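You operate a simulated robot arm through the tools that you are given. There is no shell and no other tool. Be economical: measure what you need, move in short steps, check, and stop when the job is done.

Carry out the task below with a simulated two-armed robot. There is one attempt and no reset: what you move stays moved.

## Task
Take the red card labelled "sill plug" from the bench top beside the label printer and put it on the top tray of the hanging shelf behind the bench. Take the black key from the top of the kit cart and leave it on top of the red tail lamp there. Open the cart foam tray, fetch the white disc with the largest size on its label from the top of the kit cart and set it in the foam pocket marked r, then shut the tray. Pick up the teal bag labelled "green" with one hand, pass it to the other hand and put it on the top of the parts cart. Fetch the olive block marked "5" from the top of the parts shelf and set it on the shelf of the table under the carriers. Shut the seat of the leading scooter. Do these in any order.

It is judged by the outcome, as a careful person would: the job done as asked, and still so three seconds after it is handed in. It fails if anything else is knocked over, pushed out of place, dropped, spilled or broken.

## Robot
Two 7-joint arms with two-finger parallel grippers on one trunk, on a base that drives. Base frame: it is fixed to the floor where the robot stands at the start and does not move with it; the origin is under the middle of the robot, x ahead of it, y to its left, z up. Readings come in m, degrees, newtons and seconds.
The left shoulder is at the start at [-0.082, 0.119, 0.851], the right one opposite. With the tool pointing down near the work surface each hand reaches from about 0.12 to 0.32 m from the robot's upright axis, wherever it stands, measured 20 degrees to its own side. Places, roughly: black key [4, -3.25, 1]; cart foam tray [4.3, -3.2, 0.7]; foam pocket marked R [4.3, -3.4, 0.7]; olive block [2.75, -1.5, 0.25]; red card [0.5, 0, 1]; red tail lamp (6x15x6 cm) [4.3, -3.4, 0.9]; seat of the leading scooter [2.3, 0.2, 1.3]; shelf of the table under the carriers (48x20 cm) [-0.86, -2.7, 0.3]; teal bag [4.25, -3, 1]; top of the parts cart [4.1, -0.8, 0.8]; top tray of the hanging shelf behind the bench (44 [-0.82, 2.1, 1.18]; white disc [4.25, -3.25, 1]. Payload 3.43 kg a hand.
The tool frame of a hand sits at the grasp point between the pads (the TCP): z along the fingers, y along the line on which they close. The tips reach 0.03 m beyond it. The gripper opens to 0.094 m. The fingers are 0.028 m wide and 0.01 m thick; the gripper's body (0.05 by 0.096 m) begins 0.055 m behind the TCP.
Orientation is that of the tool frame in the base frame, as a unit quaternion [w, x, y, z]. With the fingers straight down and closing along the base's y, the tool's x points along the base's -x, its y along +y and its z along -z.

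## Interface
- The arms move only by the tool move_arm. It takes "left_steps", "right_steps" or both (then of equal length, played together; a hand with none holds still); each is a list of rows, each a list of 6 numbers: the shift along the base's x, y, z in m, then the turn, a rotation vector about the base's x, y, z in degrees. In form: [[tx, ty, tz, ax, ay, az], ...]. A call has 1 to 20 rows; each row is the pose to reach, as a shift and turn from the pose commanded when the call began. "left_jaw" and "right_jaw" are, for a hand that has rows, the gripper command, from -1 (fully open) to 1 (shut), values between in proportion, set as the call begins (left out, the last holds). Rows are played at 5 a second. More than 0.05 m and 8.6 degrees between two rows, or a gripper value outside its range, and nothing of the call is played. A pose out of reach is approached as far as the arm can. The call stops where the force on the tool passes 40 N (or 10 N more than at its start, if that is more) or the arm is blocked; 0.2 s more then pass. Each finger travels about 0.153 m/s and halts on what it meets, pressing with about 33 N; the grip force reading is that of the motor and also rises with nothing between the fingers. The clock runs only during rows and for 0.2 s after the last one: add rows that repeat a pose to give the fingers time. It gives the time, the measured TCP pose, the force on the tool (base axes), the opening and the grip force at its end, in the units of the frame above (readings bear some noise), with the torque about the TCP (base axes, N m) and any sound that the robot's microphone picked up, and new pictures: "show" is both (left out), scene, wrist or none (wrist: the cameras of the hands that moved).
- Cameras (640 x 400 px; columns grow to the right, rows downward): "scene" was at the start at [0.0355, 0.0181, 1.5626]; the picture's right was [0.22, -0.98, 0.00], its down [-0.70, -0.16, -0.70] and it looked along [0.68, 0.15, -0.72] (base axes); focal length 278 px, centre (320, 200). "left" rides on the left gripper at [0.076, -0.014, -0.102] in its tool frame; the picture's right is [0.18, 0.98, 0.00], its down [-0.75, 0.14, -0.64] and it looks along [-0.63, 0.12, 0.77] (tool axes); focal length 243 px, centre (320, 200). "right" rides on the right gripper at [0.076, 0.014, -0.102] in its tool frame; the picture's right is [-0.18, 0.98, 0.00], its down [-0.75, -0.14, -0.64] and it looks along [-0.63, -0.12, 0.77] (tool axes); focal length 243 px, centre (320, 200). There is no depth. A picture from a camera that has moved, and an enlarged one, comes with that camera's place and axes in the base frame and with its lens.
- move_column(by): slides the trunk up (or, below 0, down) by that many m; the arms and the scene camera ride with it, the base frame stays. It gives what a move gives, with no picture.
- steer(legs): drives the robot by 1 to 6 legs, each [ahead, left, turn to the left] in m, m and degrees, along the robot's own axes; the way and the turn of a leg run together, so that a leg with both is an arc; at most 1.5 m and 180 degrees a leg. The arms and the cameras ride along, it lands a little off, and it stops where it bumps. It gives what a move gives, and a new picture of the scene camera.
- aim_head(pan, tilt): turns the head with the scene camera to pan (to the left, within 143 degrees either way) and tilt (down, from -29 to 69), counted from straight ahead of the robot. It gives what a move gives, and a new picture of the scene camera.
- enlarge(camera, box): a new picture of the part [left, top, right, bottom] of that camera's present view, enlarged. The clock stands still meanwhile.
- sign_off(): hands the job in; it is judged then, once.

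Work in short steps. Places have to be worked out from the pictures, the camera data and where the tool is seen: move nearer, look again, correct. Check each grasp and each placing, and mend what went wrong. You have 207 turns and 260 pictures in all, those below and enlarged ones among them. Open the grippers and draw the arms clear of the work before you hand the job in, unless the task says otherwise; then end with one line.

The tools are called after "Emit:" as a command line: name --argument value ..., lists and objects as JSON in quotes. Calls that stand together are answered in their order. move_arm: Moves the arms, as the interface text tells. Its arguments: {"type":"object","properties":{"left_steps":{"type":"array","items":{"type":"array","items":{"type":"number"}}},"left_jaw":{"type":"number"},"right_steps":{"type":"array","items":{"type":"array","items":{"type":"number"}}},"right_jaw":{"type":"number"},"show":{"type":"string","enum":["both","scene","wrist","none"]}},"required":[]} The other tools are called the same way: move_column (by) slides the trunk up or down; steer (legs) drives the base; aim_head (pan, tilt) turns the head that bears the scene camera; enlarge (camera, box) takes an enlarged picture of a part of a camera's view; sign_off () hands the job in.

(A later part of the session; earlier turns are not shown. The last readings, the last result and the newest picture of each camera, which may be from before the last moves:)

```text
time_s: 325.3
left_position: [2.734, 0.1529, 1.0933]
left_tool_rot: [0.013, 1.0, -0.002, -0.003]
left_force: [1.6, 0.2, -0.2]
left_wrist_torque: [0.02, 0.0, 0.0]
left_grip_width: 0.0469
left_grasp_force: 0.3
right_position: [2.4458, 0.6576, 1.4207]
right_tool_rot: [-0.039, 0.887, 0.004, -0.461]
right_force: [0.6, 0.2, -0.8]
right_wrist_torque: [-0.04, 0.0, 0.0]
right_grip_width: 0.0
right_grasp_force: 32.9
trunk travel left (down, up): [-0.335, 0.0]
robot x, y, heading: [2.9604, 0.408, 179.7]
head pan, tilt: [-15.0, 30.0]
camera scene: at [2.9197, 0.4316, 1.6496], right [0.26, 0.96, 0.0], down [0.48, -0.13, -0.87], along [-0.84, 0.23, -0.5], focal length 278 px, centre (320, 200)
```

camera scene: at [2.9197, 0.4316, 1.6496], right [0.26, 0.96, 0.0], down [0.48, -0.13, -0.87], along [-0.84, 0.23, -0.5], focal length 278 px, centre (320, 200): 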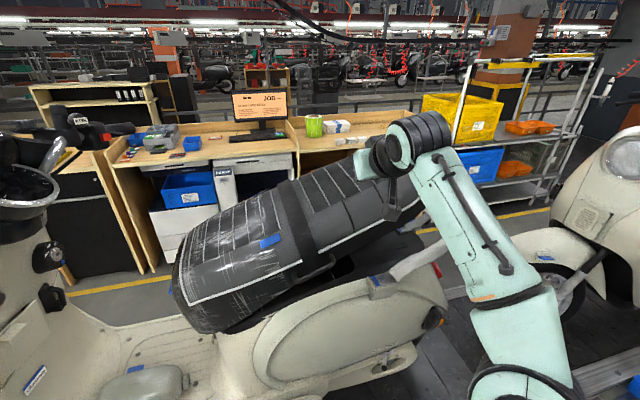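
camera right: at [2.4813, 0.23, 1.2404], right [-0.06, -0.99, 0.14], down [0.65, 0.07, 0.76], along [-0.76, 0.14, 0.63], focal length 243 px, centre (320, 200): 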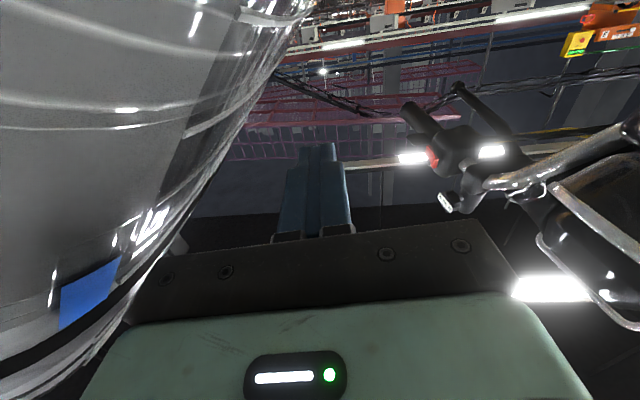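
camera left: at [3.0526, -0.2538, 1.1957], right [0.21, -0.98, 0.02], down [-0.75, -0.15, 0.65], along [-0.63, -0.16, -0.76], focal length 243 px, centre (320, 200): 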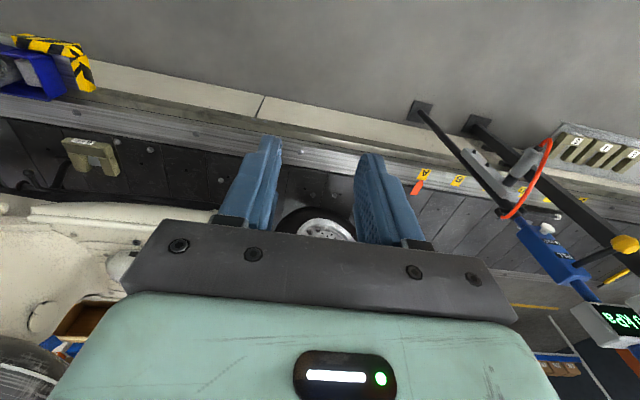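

The hand is above the rear half of the seat. I reach in and press down, watching force.

Emit:
move_arm --right_steps '[[-0.03, 0, -0.01, 0, 0, 0], [-0.06, 0, -0.025, 0, 0, 0], [-0.085, 0, -0.045, 0, 0, 0], [-0.085, 0, -0.07, 0, 0, 0], [-0.085, 0, -0.1, 0, 0, 0]]'

```text
time_s: 326.5
left_position: [2.7353, 0.1537, 1.0934]
left_tool_rot: [0.013, 1.0, -0.003, -0.003]
left_force: [0.4, 0.1, 0.1]
left_wrist_torque: [0.01, 0.0, 0.02]
left_grip_width: 0.0469
left_grasp_force: 0.0
right_position: [2.3619, 0.6607, 1.32]
right_tool_rot: [-0.037, 0.886, 0.003, -0.462]
right_force: [10.4, 10.5, 15.1]
right_wrist_torque: [0.53, 0.04, -0.38]
right_grip_width: 0.0001
right_grasp_force: 32.5
right hand out of reach, approached as far as the arm can: row 3
trunk travel left (down, up): [-0.335, 0.0]
robot x, y, heading: [2.9607, 0.4075, 179.8]
head pan, tilt: [-15.0, 30.0]
camera scene: at [2.9217, 0.4336, 1.6495], right [0.27, 0.96, 0.0], down [0.48, -0.13, -0.87], along [-0.84, 0.23, -0.5], focal length 278 px, centre (320, 200)
camera right: at [2.4883, 0.6431, 1.315], right [-0.13, -0.99, 0.08], down [0.1, 0.07, 0.99], along [-0.99, 0.14, 0.09], focal length 243 px, centre (320, 200)
```

scene: 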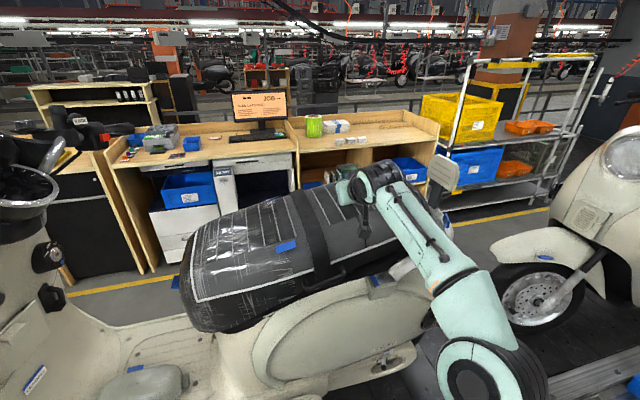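
right: 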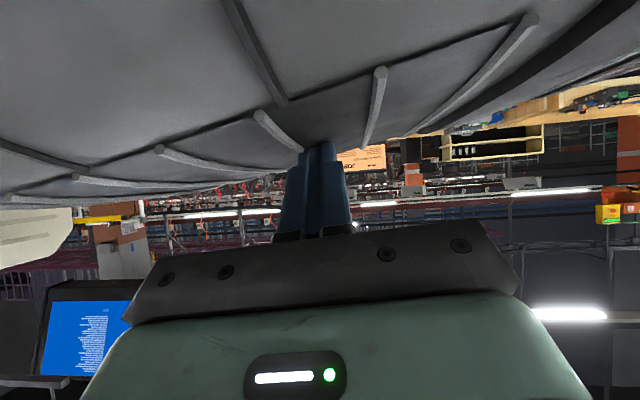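

The seat is nearly down. I press further.

Emit:
move_arm --right_steps '[[0, 0, -0.012, 0, 0, 0], [0, 0, -0.024, 0, 0, 0], [0, 0, -0.036, 0, 0, 0], [0, 0, -0.048, 0, 0, 0], [0, 0, -0.06, 0, 0, 0]]'

```text
time_s: 327.6
left_position: [2.7345, 0.1528, 1.0914]
left_tool_rot: [0.014, 1.0, -0.003, -0.002]
left_force: [0.4, -0.5, 0.3]
left_wrist_torque: [0.03, 0.02, -0.01]
left_grip_width: 0.047
left_grasp_force: 0.1
right_position: [2.3609, 0.6585, 1.2825]
right_tool_rot: [-0.037, 0.878, 0.003, -0.478]
right_force: [1.4, 0.7, 11.4]
right_wrist_torque: [0.05, 0.1, 0.03]
right_grip_width: 0.0
right_grasp_force: 33.2
trunk travel left (down, up): [-0.335, 0.0]
robot x, y, heading: [2.957, 0.41, 179.4]
head pan, tilt: [-15.0, 30.0]
stopped in row 5 (right hand): the force on the tool passed its limit at 44 N (the readings are from after the stop); the commanded pose is now the measured one
camera scene: at [2.9204, 0.4307, 1.6493], right [0.26, 0.96, 0.0], down [0.48, -0.13, -0.87], along [-0.84, 0.23, -0.5], focal length 278 px, centre (320, 200)
camera right: at [2.4875, 0.6421, 1.2739], right [-0.13, -0.99, 0.09], down [0.13, 0.07, 0.99], along [-0.98, 0.14, 0.12], focal length 243 px, centre (320, 200)
```

scene: 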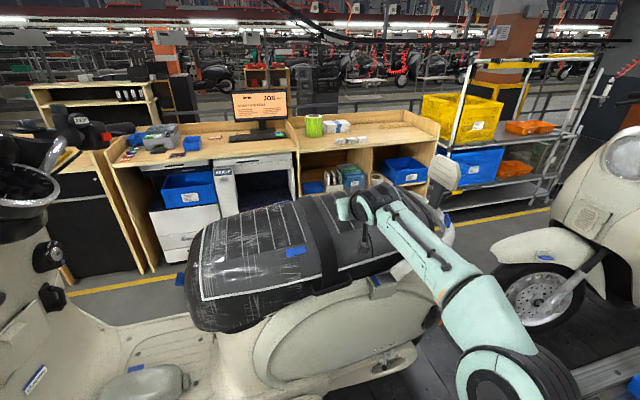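
right: 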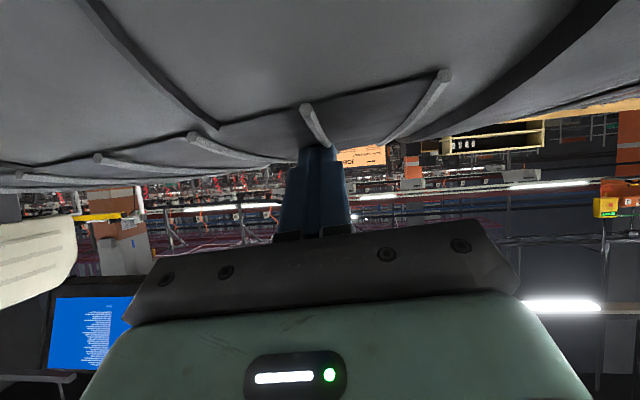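

Firm stop at 44 N. I lift the hand and check that the seat stays shut.

Emit:
move_arm --right_steps '[[0, 0, 0.03, 0, 0, 0], [0.02, 0, 0.06, 0, 0, 0], [0.05, 0, 0.09, 0, 0, 0], [0.09, 0, 0.1, 0, 0, 0], [0.13, 0, 0.1, 0, 0, 0]]' --show "none"

Emit:
steer --legs '[[-0.25, 0, 0]]'

Emit:
enlarge --camera "scene" --box '[170, 130, 470, 330]'

```text
time_s: 328.8
left_position: [2.7363, 0.1532, 1.093]
left_tool_rot: [0.014, 1.0, -0.003, -0.002]
left_force: [0.5, -1.2, -0.5]
left_wrist_torque: [0.03, 0.0, 0.02]
left_grip_width: 0.0468
left_grasp_force: 0.1
right_position: [2.4923, 0.6597, 1.3787]
right_tool_rot: [-0.038, 0.879, 0.002, -0.475]
right_force: [-0.2, -0.6, -0.3]
right_wrist_torque: [0.04, 0.04, -0.03]
right_grip_width: 0.0001
right_grasp_force: 32.7
trunk travel left (down, up): [-0.335, 0.0]
robot x, y, heading: [2.9606, 0.4053, 179.5]
head pan, tilt: [-15.0, 30.0]
```

```text
time_s: 330.6
left_position: [2.9748, 0.1508, 1.0929]
left_tool_rot: [0.013, 1.0, 0.0, -0.002]
left_force: [0.9, 0.0, 0.0]
left_wrist_torque: [0.0, 0.0, 0.0]
left_grip_width: 0.047
left_grasp_force: 0.0
right_position: [2.7291, 0.6561, 1.3781]
right_tool_rot: [-0.036, 0.88, 0.005, -0.474]
right_force: [0.5, 0.3, -0.2]
right_wrist_torque: [-0.02, -0.01, -0.02]
right_grip_width: 0.0002
right_grasp_force: 32.6
trunk travel left (down, up): [-0.335, 0.0]
robot x, y, heading: [3.2047, 0.4067, 179.8]
head pan, tilt: [-15.0, 30.0]
camera scene: at [3.1597, 0.4305, 1.6497], right [0.26, 0.97, 0.0], down [0.48, -0.13, -0.87], along [-0.84, 0.23, -0.5], focal length 278 px, centre (320, 200)
```

scene: 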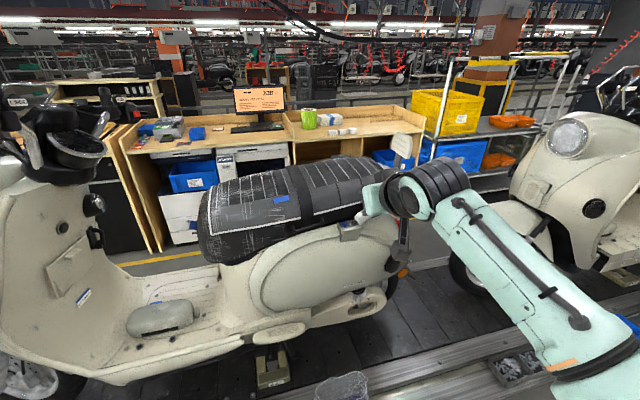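

```text
2.00 times, centred on (320, 230) of scene
camera zoom: at [3.1597, 0.4305, 1.6497], right [0.26, 0.97, 0.0], down [0.48, -0.13, -0.87], along [-0.84, 0.23, -0.5], focal length 557 px, centre (320, 140)
```

zoom: 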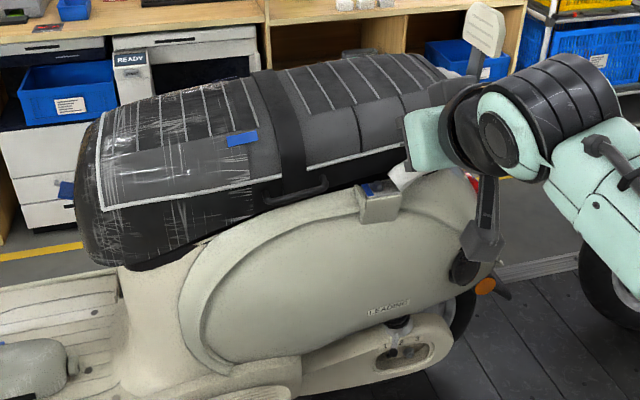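

Seat is shut. Next, the olive block: I fold the right hand back and move down the aisle to face the low parts shelf.

Emit:
move_arm --right_steps '[[0.03, -0.005, -0.01, 0, -8, 0], [0.06, -0.01, -0.02, 0, -16, 0], [0.09, -0.015, -0.03, 0, -24, 0], [0.12, -0.02, -0.04, 0, -32, 0], [0.15, -0.03, -0.05, 0, -40, 0], [0.18, -0.04, -0.06, 0, -48, 0], [0.21, -0.05, -0.08, 0, -57, 0]]' --show "none"

Emit:
enlarge --camera "scene" --box '[270, 130, 430, 240]'

Emit:
steer --legs '[[0, 1.0, 0], [0, 0.85, 0]]'

Emit:
aim_head --pan 0 --tilt 60

```text
refused: row 7 steps farther than a row can; nothing moved
```

```text
3.64 times, centred on (350, 185) of scene
camera zoom: at [3.1597, 0.4305, 1.6497], right [0.26, 0.97, 0.0], down [0.48, -0.13, -0.87], along [-0.84, 0.23, -0.5], focal length 1012 px, centre (211, 254)
```

zoom: 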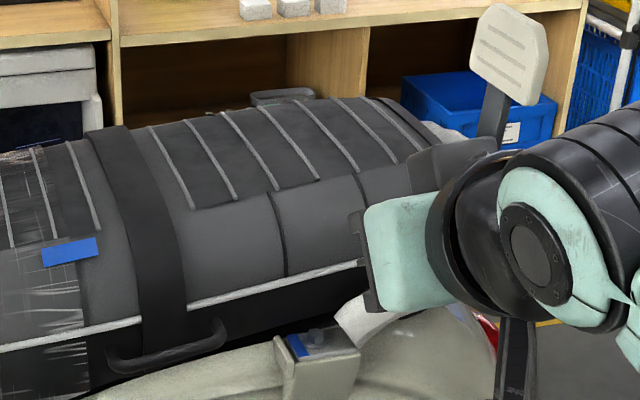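

```text
time_s: 346.4
left_position: [2.9851, -1.6646, 1.0923]
left_tool_rot: [0.013, 1.0, 0.005, -0.001]
left_force: [-0.6, -0.1, -0.1]
left_wrist_torque: [0.01, 0.02, -0.05]
left_grip_width: 0.0471
left_grasp_force: 0.1
right_position: [2.7346, -1.1448, 1.3787]
right_tool_rot: [-0.047, 0.879, -0.005, -0.474]
right_force: [-1.0, 14.0, -2.2]
right_wrist_torque: [-0.11, -0.03, -0.19]
right_grip_width: 0.0
right_grasp_force: 33.2
trunk travel left (down, up): [-0.335, 0.0]
robot x, y, heading: [3.2112, -1.4094, -179.3]
head pan, tilt: [-15.0, 30.0]
stopped in leg 2: the force on the tool passed its limit at 45 N (the readings are from after the stop); the commanded pose is now the measured one
camera scene: at [3.1654, -1.3822, 1.6495], right [0.25, 0.97, 0.0], down [0.48, -0.12, -0.87], along [-0.84, 0.21, -0.5], focal length 278 px, centre (320, 200)
```

scene: 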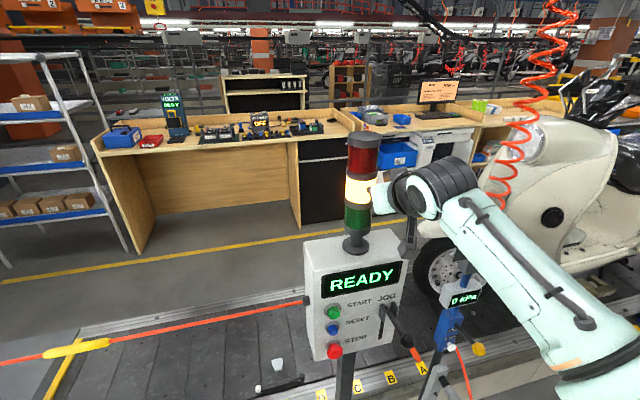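

```text
time_s: 347.4
left_position: [2.9857, -1.6628, 1.0926]
left_tool_rot: [0.016, 1.0, 0.005, -0.002]
left_force: [0.4, 0.5, 0.4]
left_wrist_torque: [0.03, 0.0, -0.01]
left_grip_width: 0.047
left_grasp_force: 0.1
right_position: [2.7333, -1.1431, 1.379]
right_tool_rot: [-0.043, 0.879, -0.002, -0.476]
right_force: [-0.2, 19.0, -4.1]
right_wrist_torque: [-0.13, -0.05, -0.2]
right_grip_width: 0.0
right_grasp_force: 32.9
trunk travel left (down, up): [-0.335, 0.0]
robot x, y, heading: [3.2097, -1.4072, -179.4]
head pan, tilt: [0.0, 60.0]
camera scene: at [3.1867, -1.4016, 1.6075], right [-0.01, 1.0, 0.0], down [0.87, 0.01, -0.5], along [-0.5, -0.01, -0.87], focal length 278 px, centre (320, 200)
```

scene: 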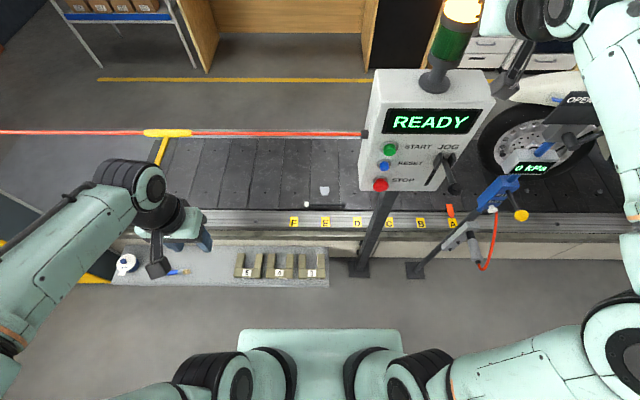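

My hand touched the stack light because the arm-fold was refused; I missed that. I move the hand away (+y) now and fold it properly.

Emit:
move_arm --right_steps '[[0, 0.02, 0, 0, 0, 0], [0, 0.05, 0, 0, 0, 0], [0.03, 0.06, -0.01, 0, -6, 0], [0.06, 0.06, -0.02, 0, -12, 0], [0.09, 0.06, -0.03, 0, -19, 0], [0.12, 0.06, -0.04, 0, -26, 0], [0.15, 0.06, -0.05, 0, -33, 0], [0.18, 0.06, -0.06, 0, -41, 0], [0.21, 0.05, -0.07, 0, -49, 0], [0.23, 0.04, -0.09, 0, -57, 0]]' --show "none"

Emit:
aim_head --pan -20 --tilt 25

```text
time_s: 349.6
left_position: [2.986, -1.6652, 1.0921]
left_tool_rot: [0.013, 1.0, 0.006, -0.001]
left_force: [-0.6, -0.3, 0.7]
left_wrist_torque: [-0.01, -0.02, -0.01]
left_grip_width: 0.0472
left_grasp_force: 0.0
right_position: [2.9653, -1.1109, 1.2894]
right_tool_rot: [-0.038, 0.999, 0.02, 0.002]
right_force: [0.4, 0.5, 0.3]
right_wrist_torque: [0.03, -0.01, 0.01]
right_grip_width: 0.0
right_grasp_force: 33.5
trunk travel left (down, up): [-0.335, 0.0]
robot x, y, heading: [3.2068, -1.4078, -179.5]
head pan, tilt: [0.0, 60.0]
```

```text
time_s: 350.6
left_position: [2.9866, -1.6662, 1.092]
left_tool_rot: [0.014, 1.0, 0.006, -0.001]
left_force: [0.4, -0.7, 0.5]
left_wrist_torque: [0.03, -0.02, -0.03]
left_grip_width: 0.0469
left_grasp_force: 0.1
right_position: [2.9633, -1.1116, 1.2896]
right_tool_rot: [-0.038, 0.999, 0.02, 0.001]
right_force: [0.8, 0.1, 0.4]
right_wrist_torque: [-0.03, 0.01, 0.01]
right_grip_width: 0.0
right_grasp_force: 33.2
trunk travel left (down, up): [-0.335, 0.0]
robot x, y, heading: [3.2058, -1.4048, -179.3]
head pan, tilt: [-20.0, 25.0]
camera scene: at [3.1668, -1.3749, 1.6574], right [0.33, 0.94, 0.0], down [0.4, -0.14, -0.91], along [-0.85, 0.3, -0.42], focal length 278 px, centre (320, 200)
```

scene: 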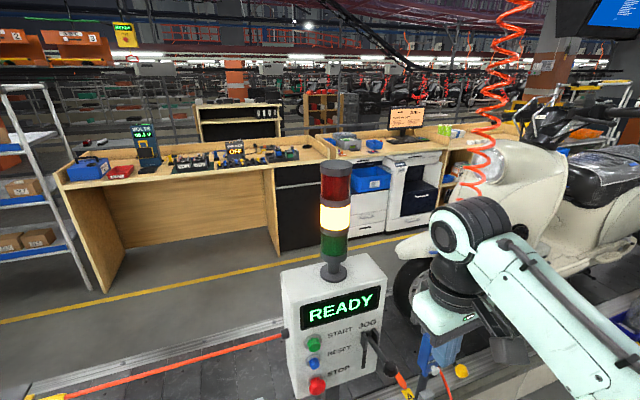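

The stack light stands unharmed. Now I look at the olive blocks on the low shelf.

Emit:
aim_head --pan 5 --tilt 62

Emit:
enlarge --camera "scene" --box '[210, 220, 370, 320]'

```text
time_s: 351.6
left_position: [2.9871, -1.6634, 1.0921]
left_tool_rot: [0.014, 1.0, 0.006, -0.002]
left_force: [-0.9, 0.8, -0.1]
left_wrist_torque: [-0.02, 0.03, 0.01]
left_grip_width: 0.0469
left_grasp_force: 0.0
right_position: [2.9641, -1.1107, 1.2898]
right_tool_rot: [-0.038, 0.999, 0.02, 0.002]
right_force: [0.1, -0.4, -1.0]
right_wrist_torque: [0.0, -0.03, -0.01]
right_grip_width: 0.0
right_grasp_force: 33.1
trunk travel left (down, up): [-0.335, 0.0]
robot x, y, heading: [3.2098, -1.4062, -179.1]
head pan, tilt: [5.0, 62.0]
camera scene: at [3.1897, -1.4117, 1.6052], right [-0.1, 1.0, 0.0], down [0.88, 0.09, -0.47], along [-0.47, -0.05, -0.88], focal length 278 px, centre (320, 200)
```

scene: 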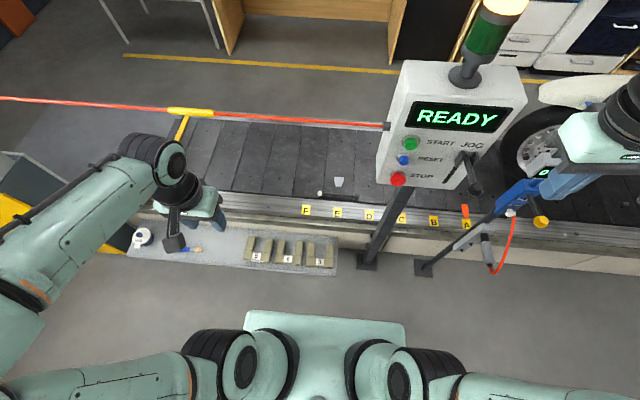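

```text
4.00 times, centred on (290, 270) of scene
camera zoom: at [3.1897, -1.4117, 1.6052], right [-0.1, 1.0, 0.0], down [0.88, 0.09, -0.47], along [-0.47, -0.05, -0.88], focal length 1113 px, centre (440, -80)
```

zoom: 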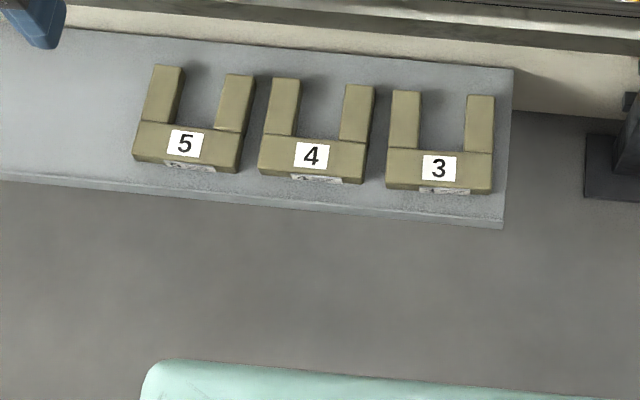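

Block "5" is the leftmost U-block: base bar centre about (2.82, −1.764), bar 4.4 cm deep along x. I shift left, lower the trunk, and turn the left hand 90° to close along x.

Emit:
steer --legs '[[0, 0.27, 0]]'

Emit:
move_column --by -0.335

Emit:
move_arm --left_steps '[[0, 0, 0, 0, 0, 8.2], [0, 0, 0, 0, 0, 16.4], [0, 0, 0, 0, 0, 24.6], [0, 0, 0, 0, 0, 32.8], [0, 0, 0, 0, 0, 41], [0, 0, 0, 0, 0, 49.2], [0, 0, 0, 0, 0, 57.4], [0, 0, 0, 0, 0, 65.6], [0, 0, 0, 0, 0, 73.8], [0, 0, 0, 0, 0, 82], [0, 0, 0, 0, 0, 90]]' --left_jaw -0.6

```text
time_s: 354.6
left_position: [2.9883, -1.9412, 1.0927]
left_tool_rot: [0.012, 1.0, 0.004, -0.002]
left_force: [0.0, 0.7, -0.1]
left_wrist_torque: [0.0, 0.01, 0.0]
left_grip_width: 0.0471
left_grasp_force: 0.1
right_position: [2.968, -1.3867, 1.2909]
right_tool_rot: [-0.039, 0.999, 0.02, 0.001]
right_force: [0.2, -0.2, -0.1]
right_wrist_torque: [-0.04, -0.02, 0.03]
right_grip_width: 0.0
right_grasp_force: 33.0
trunk travel left (down, up): [-0.335, 0.0]
robot x, y, heading: [3.2128, -1.6838, -179.3]
head pan, tilt: [5.0, 62.0]
camera scene: at [3.1928, -1.6873, 1.6051], right [-0.1, 1.0, 0.0], down [0.88, 0.09, -0.47], along [-0.47, -0.05, -0.88], focal length 278 px, centre (320, 200)
```

scene: 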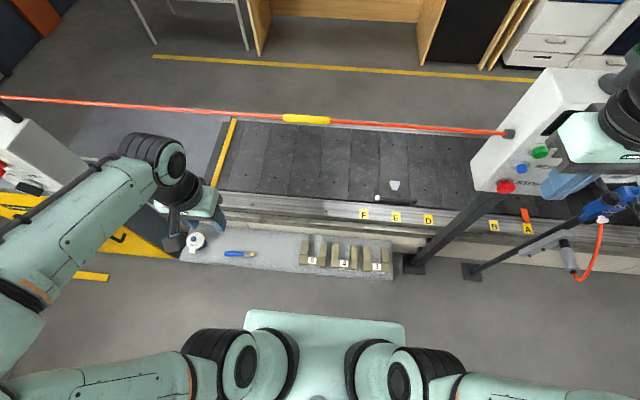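

```text
time_s: 357.9
left_position: [2.9886, -1.9395, 0.7565]
left_tool_rot: [0.014, 1.0, 0.006, -0.002]
left_force: [-0.2, 0.2, -0.3]
left_wrist_torque: [0.0, 0.04, 0.01]
left_grip_width: 0.0469
left_grasp_force: 0.0
right_position: [2.9671, -1.3861, 0.9545]
right_tool_rot: [-0.039, 0.999, 0.02, 0.0]
right_force: [0.2, -0.5, 0.0]
right_wrist_torque: [0.0, -0.02, 0.02]
right_grip_width: 0.0
right_grasp_force: 32.3
trunk travel left (down, up): [0.0, 0.335]
robot x, y, heading: [3.209, -1.6814, -179.2]
head pan, tilt: [5.0, 62.0]
```

```text
time_s: 360.3
left_position: [2.9892, -1.9406, 0.7579]
left_tool_rot: [0.01, 0.702, 0.712, 0.007]
left_force: [0.3, 0.2, 0.2]
left_wrist_torque: [0.0, 0.0, 0.01]
left_grip_width: 0.075
left_grasp_force: 0.0
right_position: [2.9678, -1.3869, 0.955]
right_tool_rot: [-0.038, 0.999, 0.02, 0.001]
right_force: [-0.8, -0.1, -1.1]
right_wrist_torque: [0.0, -0.02, 0.04]
right_grip_width: 0.0002
right_grasp_force: 33.0
trunk travel left (down, up): [0.0, 0.335]
robot x, y, heading: [3.2091, -1.6849, -179.2]
head pan, tilt: [5.0, 62.0]
camera scene: at [3.1428, -1.6878, 1.2649], right [-0.1, 1.0, 0.0], down [0.88, 0.09, -0.47], along [-0.47, -0.05, -0.88], focal length 278 px, centre (320, 200)
camera left: at [2.9696, -1.8641, 0.8606], right [0.98, 0.2, 0.03], down [0.13, -0.75, 0.65], along [0.15, -0.63, -0.76], focal length 243 px, centre (320, 200)
```

scene: 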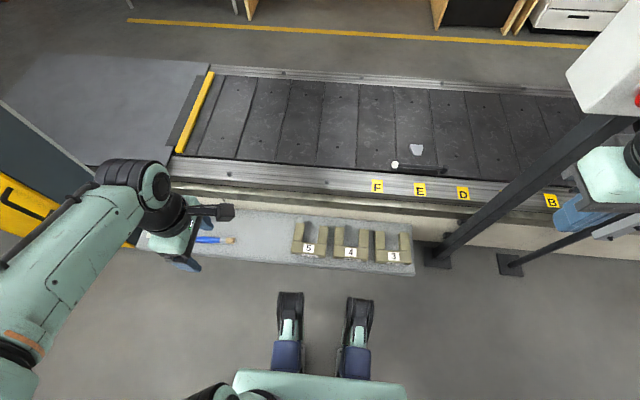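
left: 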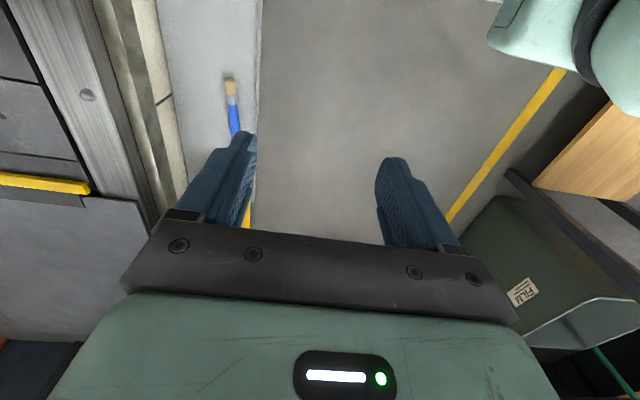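

Emit:
enlarge --camera "scene" --box '[270, 200, 430, 290]'

```text
4.00 times, centred on (350, 245) of scene
camera zoom: at [3.1428, -1.6878, 1.2649], right [-0.1, 1.0, 0.0], down [0.88, 0.09, -0.47], along [-0.47, -0.05, -0.88], focal length 1113 px, centre (200, 20)
```

zoom: 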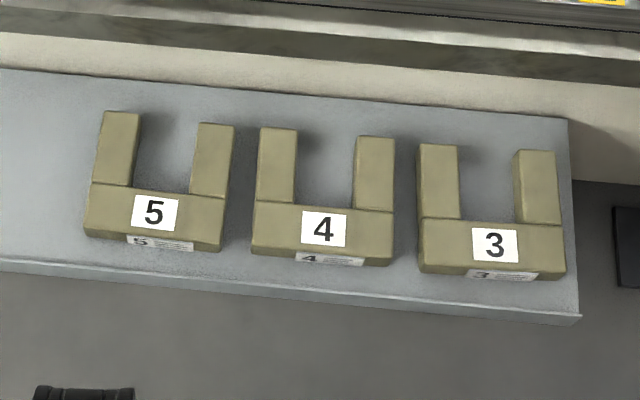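

Triangulated: label top at (2.824, −1.764, 0.290), bar x 2.80–2.843. I bring the left hand above it.

Emit:
move_arm --left_steps '[[-0.02, 0.02, -0.03, 0, 0, 0], [-0.04, 0.04, -0.06, 0, 0, 0], [-0.06, 0.06, -0.09, 0, 0, 0], [-0.08, 0.08, -0.12, 0, 0, 0], [-0.1, 0.1, -0.15, 0, 0, 0], [-0.12, 0.12, -0.18, 0, 0, 0], [-0.14, 0.14, -0.21, 0, 0, 0], [-0.155, 0.16, -0.245, 0, 0, 0], [-0.167, 0.177, -0.28, 0, 0, 0], [-0.167, 0.177, -0.32, 0, 0, 0], [-0.167, 0.177, -0.36, 0, 0, 0]]'

```text
time_s: 362.7
left_position: [2.8187, -1.7647, 0.3957]
left_tool_rot: [0.01, 0.703, 0.711, 0.007]
left_force: [-0.3, 0.3, 0.2]
left_wrist_torque: [0.0, -0.04, -0.02]
left_grip_width: 0.0753
left_grasp_force: 0.0
right_position: [2.9672, -1.3864, 0.9557]
right_tool_rot: [-0.038, 0.999, 0.02, 0.002]
right_force: [1.1, -0.1, -0.8]
right_wrist_torque: [0.01, 0.01, 0.01]
right_grip_width: 0.0001
right_grasp_force: 33.0
trunk travel left (down, up): [0.0, 0.335]
robot x, y, heading: [3.2078, -1.6763, -179.2]
head pan, tilt: [5.0, 62.0]
camera scene: at [3.1427, -1.6879, 1.2649], right [-0.1, 1.0, 0.0], down [0.88, 0.09, -0.47], along [-0.47, -0.05, -0.88], focal length 278 px, centre (320, 200)
camera left: at [2.7994, -1.6884, 0.4991], right [0.98, 0.2, 0.02], down [0.13, -0.75, 0.65], along [0.14, -0.63, -0.76], focal length 243 px, centre (320, 200)
```

scene: 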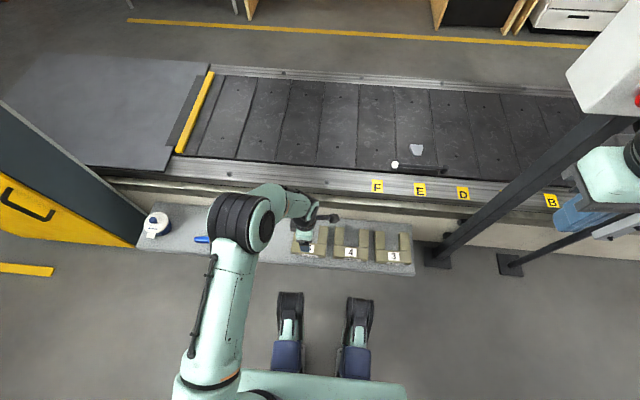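
left: 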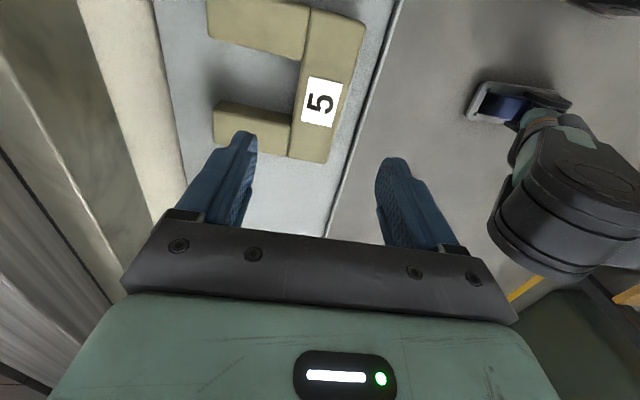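

Emit:
move_arm --left_steps '[[0.002, 0.005, -0.02, 0, 0, 0], [0.003, 0.009, -0.045, 0, 0, 0], [0.003, 0.009, -0.045, 0, 0, 0]]' --show "wrist"

```text
time_s: 363.5
left_position: [2.8231, -1.7559, 0.3515]
left_tool_rot: [0.01, 0.703, 0.711, 0.008]
left_force: [-0.5, -0.3, -0.2]
left_wrist_torque: [-0.01, -0.02, -0.02]
left_grip_width: 0.0751
left_grasp_force: 0.1
right_position: [2.9679, -1.3873, 0.9553]
right_tool_rot: [-0.038, 0.999, 0.019, 0.001]
right_force: [-0.5, 0.1, -0.8]
right_wrist_torque: [-0.02, 0.0, -0.02]
right_grip_width: 0.0002
right_grasp_force: 33.0
trunk travel left (down, up): [0.0, 0.335]
robot x, y, heading: [3.2092, -1.6802, -179.4]
head pan, tilt: [5.0, 62.0]
camera left: at [2.8046, -1.6793, 0.4547], right [0.98, 0.19, 0.02], down [0.13, -0.75, 0.65], along [0.14, -0.63, -0.76], focal length 243 px, centre (320, 200)
```

left: 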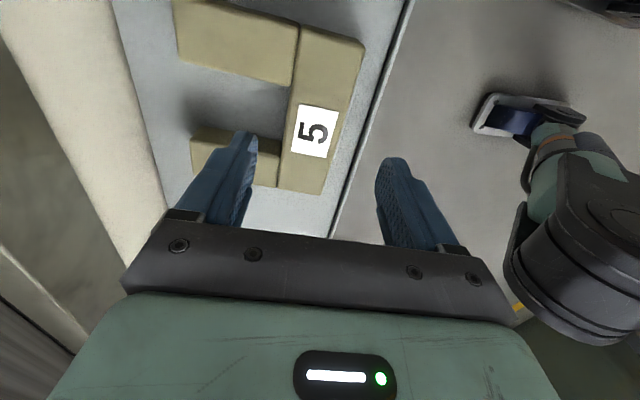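

The gap centre reads y ≈ −1.745 from the wrist view. I correct and descend.

Emit:
move_arm --left_steps '[[-0.002, 0.011, -0.01, 0, 0, 0], [-0.002, 0.011, -0.025, 0, 0, 0], [-0.002, 0.011, -0.035, 0, 0, 0], [-0.002, 0.011, -0.035, 0, 0, 0]]' --show "wrist"

```text
time_s: 364.5
left_position: [2.8209, -1.744, 0.316]
left_tool_rot: [0.01, 0.702, 0.712, 0.008]
left_force: [-0.1, 0.6, -0.7]
left_wrist_torque: [0.0, -0.01, 0.01]
left_grip_width: 0.0751
left_grasp_force: 0.1
right_position: [2.9678, -1.3852, 0.9558]
right_tool_rot: [-0.039, 0.999, 0.021, 0.001]
right_force: [-0.1, -0.7, -0.5]
right_wrist_torque: [0.0, 0.0, 0.0]
right_grip_width: 0.0001
right_grasp_force: 33.3
trunk travel left (down, up): [0.0, 0.335]
robot x, y, heading: [3.2126, -1.6821, -179.1]
head pan, tilt: [5.0, 62.0]
camera left: at [2.8022, -1.668, 0.4199], right [0.98, 0.2, 0.02], down [0.13, -0.75, 0.65], along [0.15, -0.63, -0.76], focal length 243 px, centre (320, 200)
```

left: 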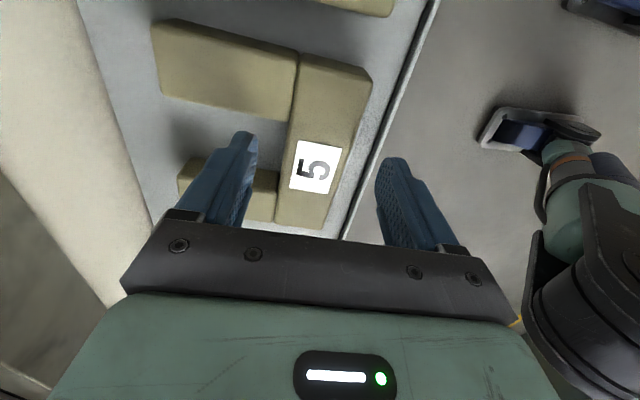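

Fingertip sits over the gap; a 3 mm nudge and down 2.5 cm, then close.

Emit:
move_arm --left_steps '[[-0.002, 0.003, -0.005, 0, 0, 0], [-0.002, 0.003, -0.015, 0, 0, 0], [-0.002, 0.003, -0.024, 0, 0, 0], [-0.002, 0.003, -0.024, 0, 0, 0]]' --show "wrist"

```text
time_s: 365.3
left_position: [2.8161, -1.7403, 0.3028]
left_tool_rot: [0.007, 0.703, 0.711, 0.006]
left_force: [4.7, -1.2, 13.1]
left_wrist_torque: [0.05, 0.4, 0.01]
left_grip_width: 0.072
left_grasp_force: 0.0
right_position: [2.9668, -1.3867, 0.9557]
right_tool_rot: [-0.038, 0.999, 0.02, 0.002]
right_force: [-0.6, 0.9, 0.0]
right_wrist_torque: [0.02, 0.01, 0.01]
right_grip_width: 0.0002
right_grasp_force: 32.8
trunk travel left (down, up): [0.0, 0.335]
robot x, y, heading: [3.2104, -1.68, -179.4]
head pan, tilt: [5.0, 62.0]
stopped in row 3 (left hand): the force on the tool passed its limit at 51 N (the readings are from after the stop); the commanded pose is now the measured one
camera left: at [2.7976, -1.6645, 0.4056], right [0.98, 0.2, 0.02], down [0.14, -0.75, 0.65], along [0.14, -0.63, -0.76], focal length 243 px, centre (320, 200)
```

left: 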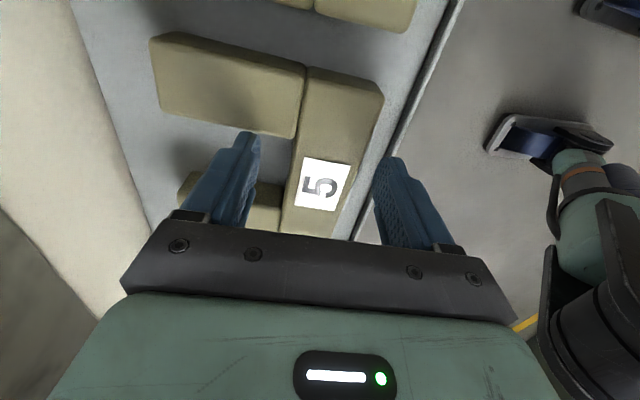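

Tips touched the shelf surface at z ≈ 0.273. I ease up 2 mm, recentre 3 mm, and close.

Emit:
move_arm --left_steps '[[0.003, -0.004, 0.002, 0, 0, 0], [0.003, -0.004, 0.002, 0, 0, 0]]' --show "none"

Emit:
move_arm --left_steps '[[0, 0, 0, 0, 0, 0], [0, 0, 0, 0, 0, 0], [0, 0, 0, 0, 0, 0]]' --left_jaw 1 --show "wrist"

```text
time_s: 365.9
left_position: [2.8193, -1.7435, 0.3037]
left_tool_rot: [0.007, 0.703, 0.711, 0.005]
left_force: [-0.8, 0.5, -0.3]
left_wrist_torque: [-0.04, 0.04, -0.03]
left_grip_width: 0.0752
left_grasp_force: 0.2
right_position: [2.9674, -1.3881, 0.9562]
right_tool_rot: [-0.039, 0.999, 0.02, 0.001]
right_force: [0.7, -0.7, -0.5]
right_wrist_torque: [0.01, -0.02, -0.02]
right_grip_width: 0.0001
right_grasp_force: 32.9
trunk travel left (down, up): [0.0, 0.335]
robot x, y, heading: [3.2113, -1.6874, -179.4]
head pan, tilt: [5.0, 62.0]
```

```text
time_s: 366.7
left_position: [2.8202, -1.7459, 0.3034]
left_tool_rot: [0.007, 0.703, 0.711, 0.006]
left_force: [-0.2, 0.3, 0.1]
left_wrist_torque: [-0.02, -0.02, 0.01]
left_grip_width: 0.0
left_grasp_force: 33.7
right_position: [2.9669, -1.3867, 0.9557]
right_tool_rot: [-0.038, 0.999, 0.021, 0.0]
right_force: [-0.4, 0.4, -0.9]
right_wrist_torque: [-0.04, 0.02, 0.0]
right_grip_width: 0.0002
right_grasp_force: 33.2
trunk travel left (down, up): [0.0, 0.335]
robot x, y, heading: [3.212, -1.6854, -179.5]
head pan, tilt: [5.0, 62.0]
camera left: at [2.8012, -1.6684, 0.4067], right [0.98, 0.2, 0.02], down [0.14, -0.75, 0.65], along [0.14, -0.63, -0.76], focal length 243 px, centre (320, 200)
```

left: 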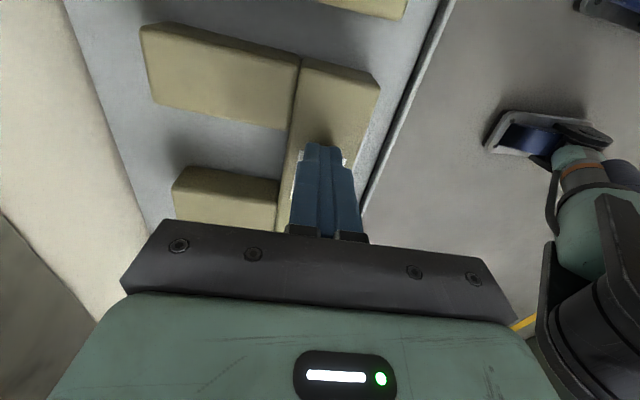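

The fingers closed above the bar: its top is really near z 0.271, and the earlier contact was a prong. I raise, reopen, recentre at (2.824, −1.7475) and go lower.

Emit:
move_arm --left_steps '[[0, 0, 0.015, 0, 0, 0], [0, 0, 0.015, 0, 0, 0]]' --left_jaw 1 --show "none"

Emit:
move_arm --left_steps '[[0.003, -0.0015, 0, 0, 0, 0], [0.003, -0.0015, 0, 0, 0, 0], [0.003, -0.0015, 0, 0, 0, 0]]' --left_jaw -0.6 --show "wrist"

```text
time_s: 367.3
left_position: [2.8199, -1.7442, 0.319]
left_tool_rot: [0.007, 0.702, 0.712, 0.007]
left_force: [-0.5, 0.1, -0.7]
left_wrist_torque: [-0.03, 0.0, 0.01]
left_grip_width: 0.0001
left_grasp_force: 33.0
right_position: [2.9669, -1.3868, 0.9548]
right_tool_rot: [-0.039, 0.999, 0.021, 0.001]
right_force: [-0.7, 0.0, -0.1]
right_wrist_torque: [0.01, 0.02, 0.01]
right_grip_width: 0.0002
right_grasp_force: 32.7
trunk travel left (down, up): [0.0, 0.335]
robot x, y, heading: [3.2112, -1.6844, -179.2]
head pan, tilt: [5.0, 62.0]
```

```text
time_s: 368.1
left_position: [2.8225, -1.7463, 0.3183]
left_tool_rot: [0.007, 0.703, 0.711, 0.006]
left_force: [-0.2, -0.4, -0.3]
left_wrist_torque: [-0.01, 0.0, 0.01]
left_grip_width: 0.0752
left_grasp_force: 0.0
right_position: [2.9672, -1.3875, 0.9556]
right_tool_rot: [-0.039, 0.999, 0.02, 0.001]
right_force: [-0.4, -0.3, 0.6]
right_wrist_torque: [0.02, 0.03, 0.01]
right_grip_width: 0.0
right_grasp_force: 33.2
trunk travel left (down, up): [0.0, 0.335]
robot x, y, heading: [3.2089, -1.6828, -179.3]
head pan, tilt: [5.0, 62.0]
camera left: at [2.8044, -1.6707, 0.4215], right [0.98, 0.2, 0.02], down [0.14, -0.75, 0.65], along [0.14, -0.63, -0.76], focal length 243 px, centre (320, 200)
```

left: 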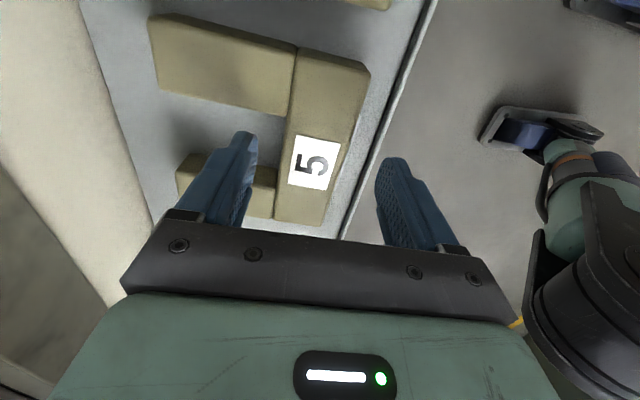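

Emit:
move_arm --left_steps '[[0, -0.002, -0.012, 0, 0, 0], [0, -0.002, -0.024, 0, 0, 0], [0, -0.002, -0.034, 0, 0, 0], [0, -0.002, -0.034, 0, 0, 0]]' --show "wrist"

```text
time_s: 369.1
left_position: [2.8209, -1.7488, 0.2834]
left_tool_rot: [0.008, 0.703, 0.711, 0.006]
left_force: [-0.4, -0.3, 0.1]
left_wrist_torque: [0.01, -0.01, -0.02]
left_grip_width: 0.0753
left_grasp_force: 0.1
right_position: [2.9664, -1.3861, 0.9555]
right_tool_rot: [-0.039, 0.999, 0.02, 0.001]
right_force: [-0.2, -0.2, -0.7]
right_wrist_torque: [0.02, 0.03, -0.01]
right_grip_width: 0.0001
right_grasp_force: 33.3
trunk travel left (down, up): [0.0, 0.335]
robot x, y, heading: [3.2118, -1.6842, -179.2]
head pan, tilt: [5.0, 62.0]
camera left: at [2.804, -1.6725, 0.3875], right [0.98, 0.2, 0.02], down [0.14, -0.75, 0.65], along [0.14, -0.63, -0.76], focal length 243 px, centre (320, 200)
```

left: 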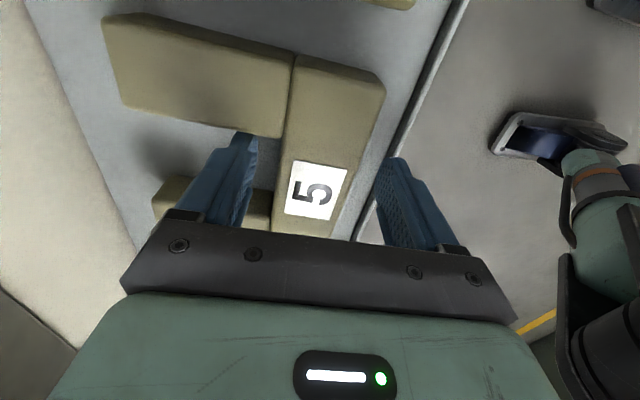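

No contact, and the fingers are down either side of the bar. I go 8 mm lower and close.

Emit:
move_arm --left_steps '[[0, 0, -0.004, 0, 0, 0], [0, 0, -0.008, 0, 0, 0], [0, 0, -0.008, 0, 0, 0]]' --show "none"

Emit:
move_arm --left_steps '[[0, 0, 0, 0, 0, 0], [0, 0, 0, 0, 0, 0], [0, 0, 0, 0, 0, 0]]' --left_jaw 1 --show "wrist"

```text
time_s: 369.9
left_position: [2.8222, -1.7478, 0.2777]
left_tool_rot: [0.007, 0.703, 0.711, 0.006]
left_force: [0.6, -0.6, 11.2]
left_wrist_torque: [0.14, -0.55, -0.04]
left_grip_width: 0.0758
left_grasp_force: 0.3
right_position: [2.9676, -1.387, 0.9553]
right_tool_rot: [-0.039, 0.999, 0.02, 0.0]
right_force: [0.2, -0.2, 0.2]
right_wrist_torque: [0.0, 0.0, 0.01]
right_grip_width: 0.0003
right_grasp_force: 33.0
trunk travel left (down, up): [0.0, 0.335]
robot x, y, heading: [3.2077, -1.6853, -179.2]
head pan, tilt: [5.0, 62.0]
```

```text
time_s: 370.2
left_position: [2.8301, -1.7466, 0.2778]
left_tool_rot: [0.015, 0.704, 0.71, 0.012]
left_force: [3.9, 3.0, 15.7]
left_wrist_torque: [-0.33, 0.66, -0.2]
left_grip_width: 0.0456
left_grasp_force: 32.9
right_position: [2.9678, -1.3861, 0.9554]
right_tool_rot: [-0.039, 0.999, 0.019, 0.002]
right_force: [0.2, 0.3, 0.0]
right_wrist_torque: [0.02, -0.01, 0.0]
right_grip_width: 0.0
right_grasp_force: 33.2
trunk travel left (down, up): [0.0, 0.335]
robot x, y, heading: [3.2081, -1.678, -179.3]
head pan, tilt: [5.0, 62.0]
stopped in row 1 (left hand): the force on the tool passed its limit at 51 N (the readings are from after the stop); the commanded pose is now the measured one
camera left: at [2.8091, -1.6703, 0.38], right [0.98, 0.19, 0.04], down [0.12, -0.75, 0.65], along [0.15, -0.63, -0.76], focal length 243 px, centre (320, 200)
```

left: 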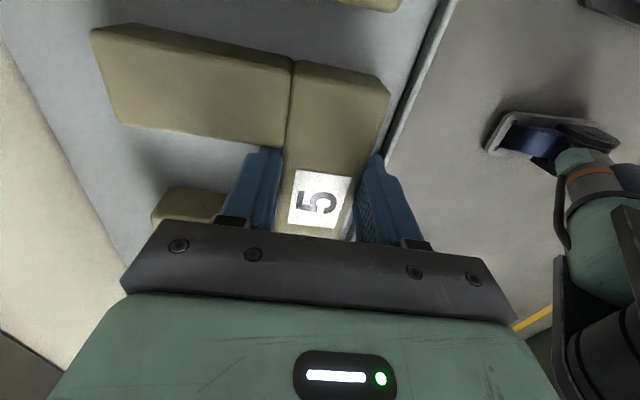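

Bar gripped at 45.6 mm. I lift 12 cm.

Emit:
move_arm --left_steps '[[0, 0, 0.005, 0, 0, 0], [0, 0, 0.03, 0, 0, 0], [0, 0, 0.07, 0, 0, 0], [0.02, 0, 0.11, 0, 0, 0], [0.04, 0, 0.15, 0, 0, 0]]'

```text
time_s: 371.4
left_position: [2.8702, -1.7482, 0.4271]
left_tool_rot: [0.016, 0.703, 0.711, 0.014]
left_force: [-0.2, 0.0, -4.4]
left_wrist_torque: [0.06, -0.13, 0.0]
left_grip_width: 0.0447
left_grasp_force: 32.4
right_position: [2.9676, -1.3868, 0.9563]
right_tool_rot: [-0.039, 0.999, 0.02, 0.002]
right_force: [-1.1, 0.2, 0.0]
right_wrist_torque: [-0.02, -0.03, -0.05]
right_grip_width: 0.0003
right_grasp_force: 32.9
trunk travel left (down, up): [0.0, 0.335]
robot x, y, heading: [3.2135, -1.678, -179.4]
head pan, tilt: [5.0, 62.0]
camera scene: at [3.1432, -1.688, 1.2649], right [-0.1, 1.0, 0.0], down [0.88, 0.09, -0.47], along [-0.47, -0.05, -0.88], focal length 278 px, centre (320, 200)
camera left: at [2.8503, -1.6721, 0.5292], right [0.98, 0.19, 0.04], down [0.12, -0.75, 0.65], along [0.16, -0.63, -0.76], focal length 243 px, centre (320, 200)
```

scene: 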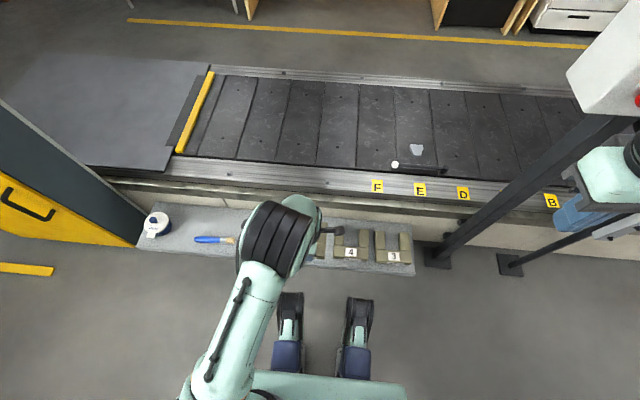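
left: 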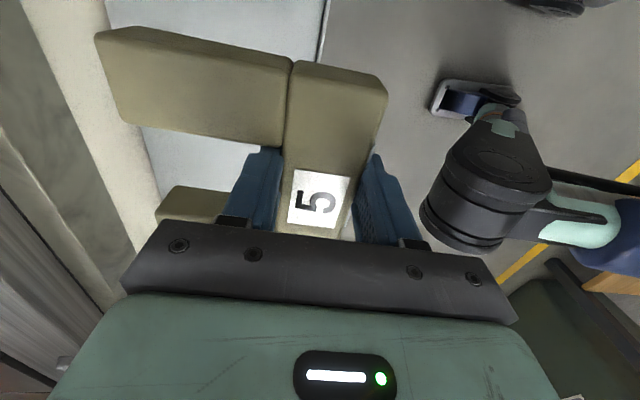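

Block 5 is held. I raise the trunk a little, tuck the right hand, and drive back toward the table by the same route.

Emit:
move_arm --right_steps '[[0, -0.04, 0.02, 0, 0, 0], [0.01, -0.08, 0.04, 0, 0, 0]]' --show "none"

Emit:
move_column --by 0.2

Emit:
steer --legs '[[-0.17, 0, 0], [0, 1.2, 0], [0, 1.08, 0]]'

Emit:
aim_head --pan 0 --tilt 25

```text
time_s: 372.0
left_position: [2.8706, -1.7485, 0.4256]
left_tool_rot: [0.015, 0.704, 0.71, 0.015]
left_force: [0.2, -0.5, -3.8]
left_wrist_torque: [0.1, -0.1, -0.01]
left_grip_width: 0.0448
left_grasp_force: 32.6
right_position: [2.9795, -1.4702, 0.9953]
right_tool_rot: [-0.037, 0.999, 0.025, -0.001]
right_force: [-2.0, 3.5, -2.0]
right_wrist_torque: [-0.22, -0.15, -0.02]
right_grip_width: 0.0
right_grasp_force: 32.9
trunk travel left (down, up): [0.0, 0.335]
robot x, y, heading: [3.2146, -1.6823, -179.5]
head pan, tilt: [5.0, 62.0]
```

```text
time_s: 374.2
left_position: [2.8699, -1.7482, 0.6242]
left_tool_rot: [0.016, 0.704, 0.71, 0.013]
left_force: [0.1, -0.5, -4.0]
left_wrist_torque: [0.06, -0.11, 0.02]
left_grip_width: 0.0447
left_grasp_force: 32.9
right_position: [2.9773, -1.4667, 1.1947]
right_tool_rot: [-0.039, 0.999, 0.02, 0.003]
right_force: [-0.2, 0.5, -0.7]
right_wrist_torque: [0.0, 0.02, -0.01]
right_grip_width: 0.0002
right_grasp_force: 32.9
trunk travel left (down, up): [-0.2, 0.135]
robot x, y, heading: [3.215, -1.6813, -179.4]
head pan, tilt: [5.0, 62.0]
```

```text
time_s: 395.3
left_position: [3.0567, -4.0172, 0.6265]
left_tool_rot: [0.016, 0.704, 0.71, 0.013]
left_force: [-0.4, 0.1, -3.5]
left_wrist_torque: [0.07, -0.07, 0.01]
left_grip_width: 0.0445
left_grasp_force: 32.9
right_position: [3.1638, -3.7369, 1.1953]
right_tool_rot: [-0.038, 0.999, 0.018, 0.001]
right_force: [-0.8, -0.4, 0.1]
right_wrist_torque: [0.01, -0.03, -0.02]
right_grip_width: 0.0
right_grasp_force: 33.1
trunk travel left (down, up): [-0.2, 0.135]
robot x, y, heading: [3.3956, -3.9523, -179.5]
head pan, tilt: [5.0, 62.0]
camera scene: at [3.376, -3.9584, 1.4663], right [-0.1, 1.0, 0.0], down [0.88, 0.08, -0.47], along [-0.47, -0.04, -0.88], focal length 278 px, centre (320, 200)
```

scene: 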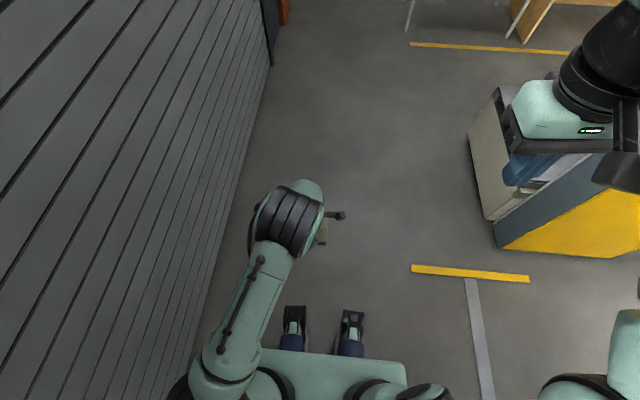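

```text
time_s: 396.4
left_position: [3.0553, -4.0184, 0.6255]
left_tool_rot: [0.016, 0.704, 0.71, 0.014]
left_force: [-0.3, 0.1, -4.3]
left_wrist_torque: [0.07, -0.14, -0.03]
left_grip_width: 0.0448
left_grasp_force: 33.3
right_position: [3.1627, -3.736, 1.1958]
right_tool_rot: [-0.038, 0.999, 0.019, 0.001]
right_force: [-0.2, -1.6, 0.5]
right_wrist_torque: [-0.03, 0.03, 0.03]
right_grip_width: 0.0002
right_grasp_force: 32.7
trunk travel left (down, up): [-0.2, 0.135]
robot x, y, heading: [3.3942, -3.9527, -179.6]
head pan, tilt: [0.0, 25.0]
camera scene: at [3.3479, -3.953, 1.5186], right [-0.01, 1.0, 0.0], down [0.42, 0.0, -0.91], along [-0.91, -0.01, -0.42], focal length 278 px, centre (320, 200)
```

scene: 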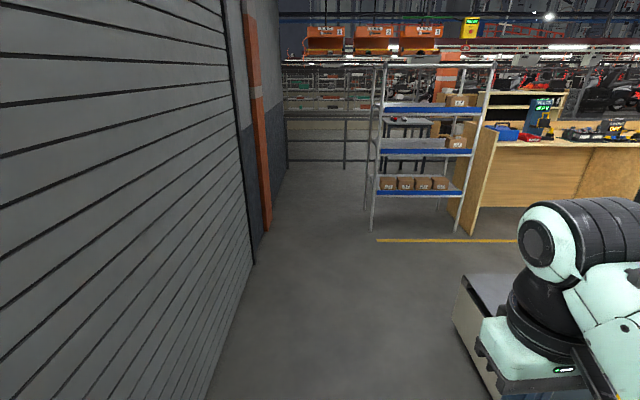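

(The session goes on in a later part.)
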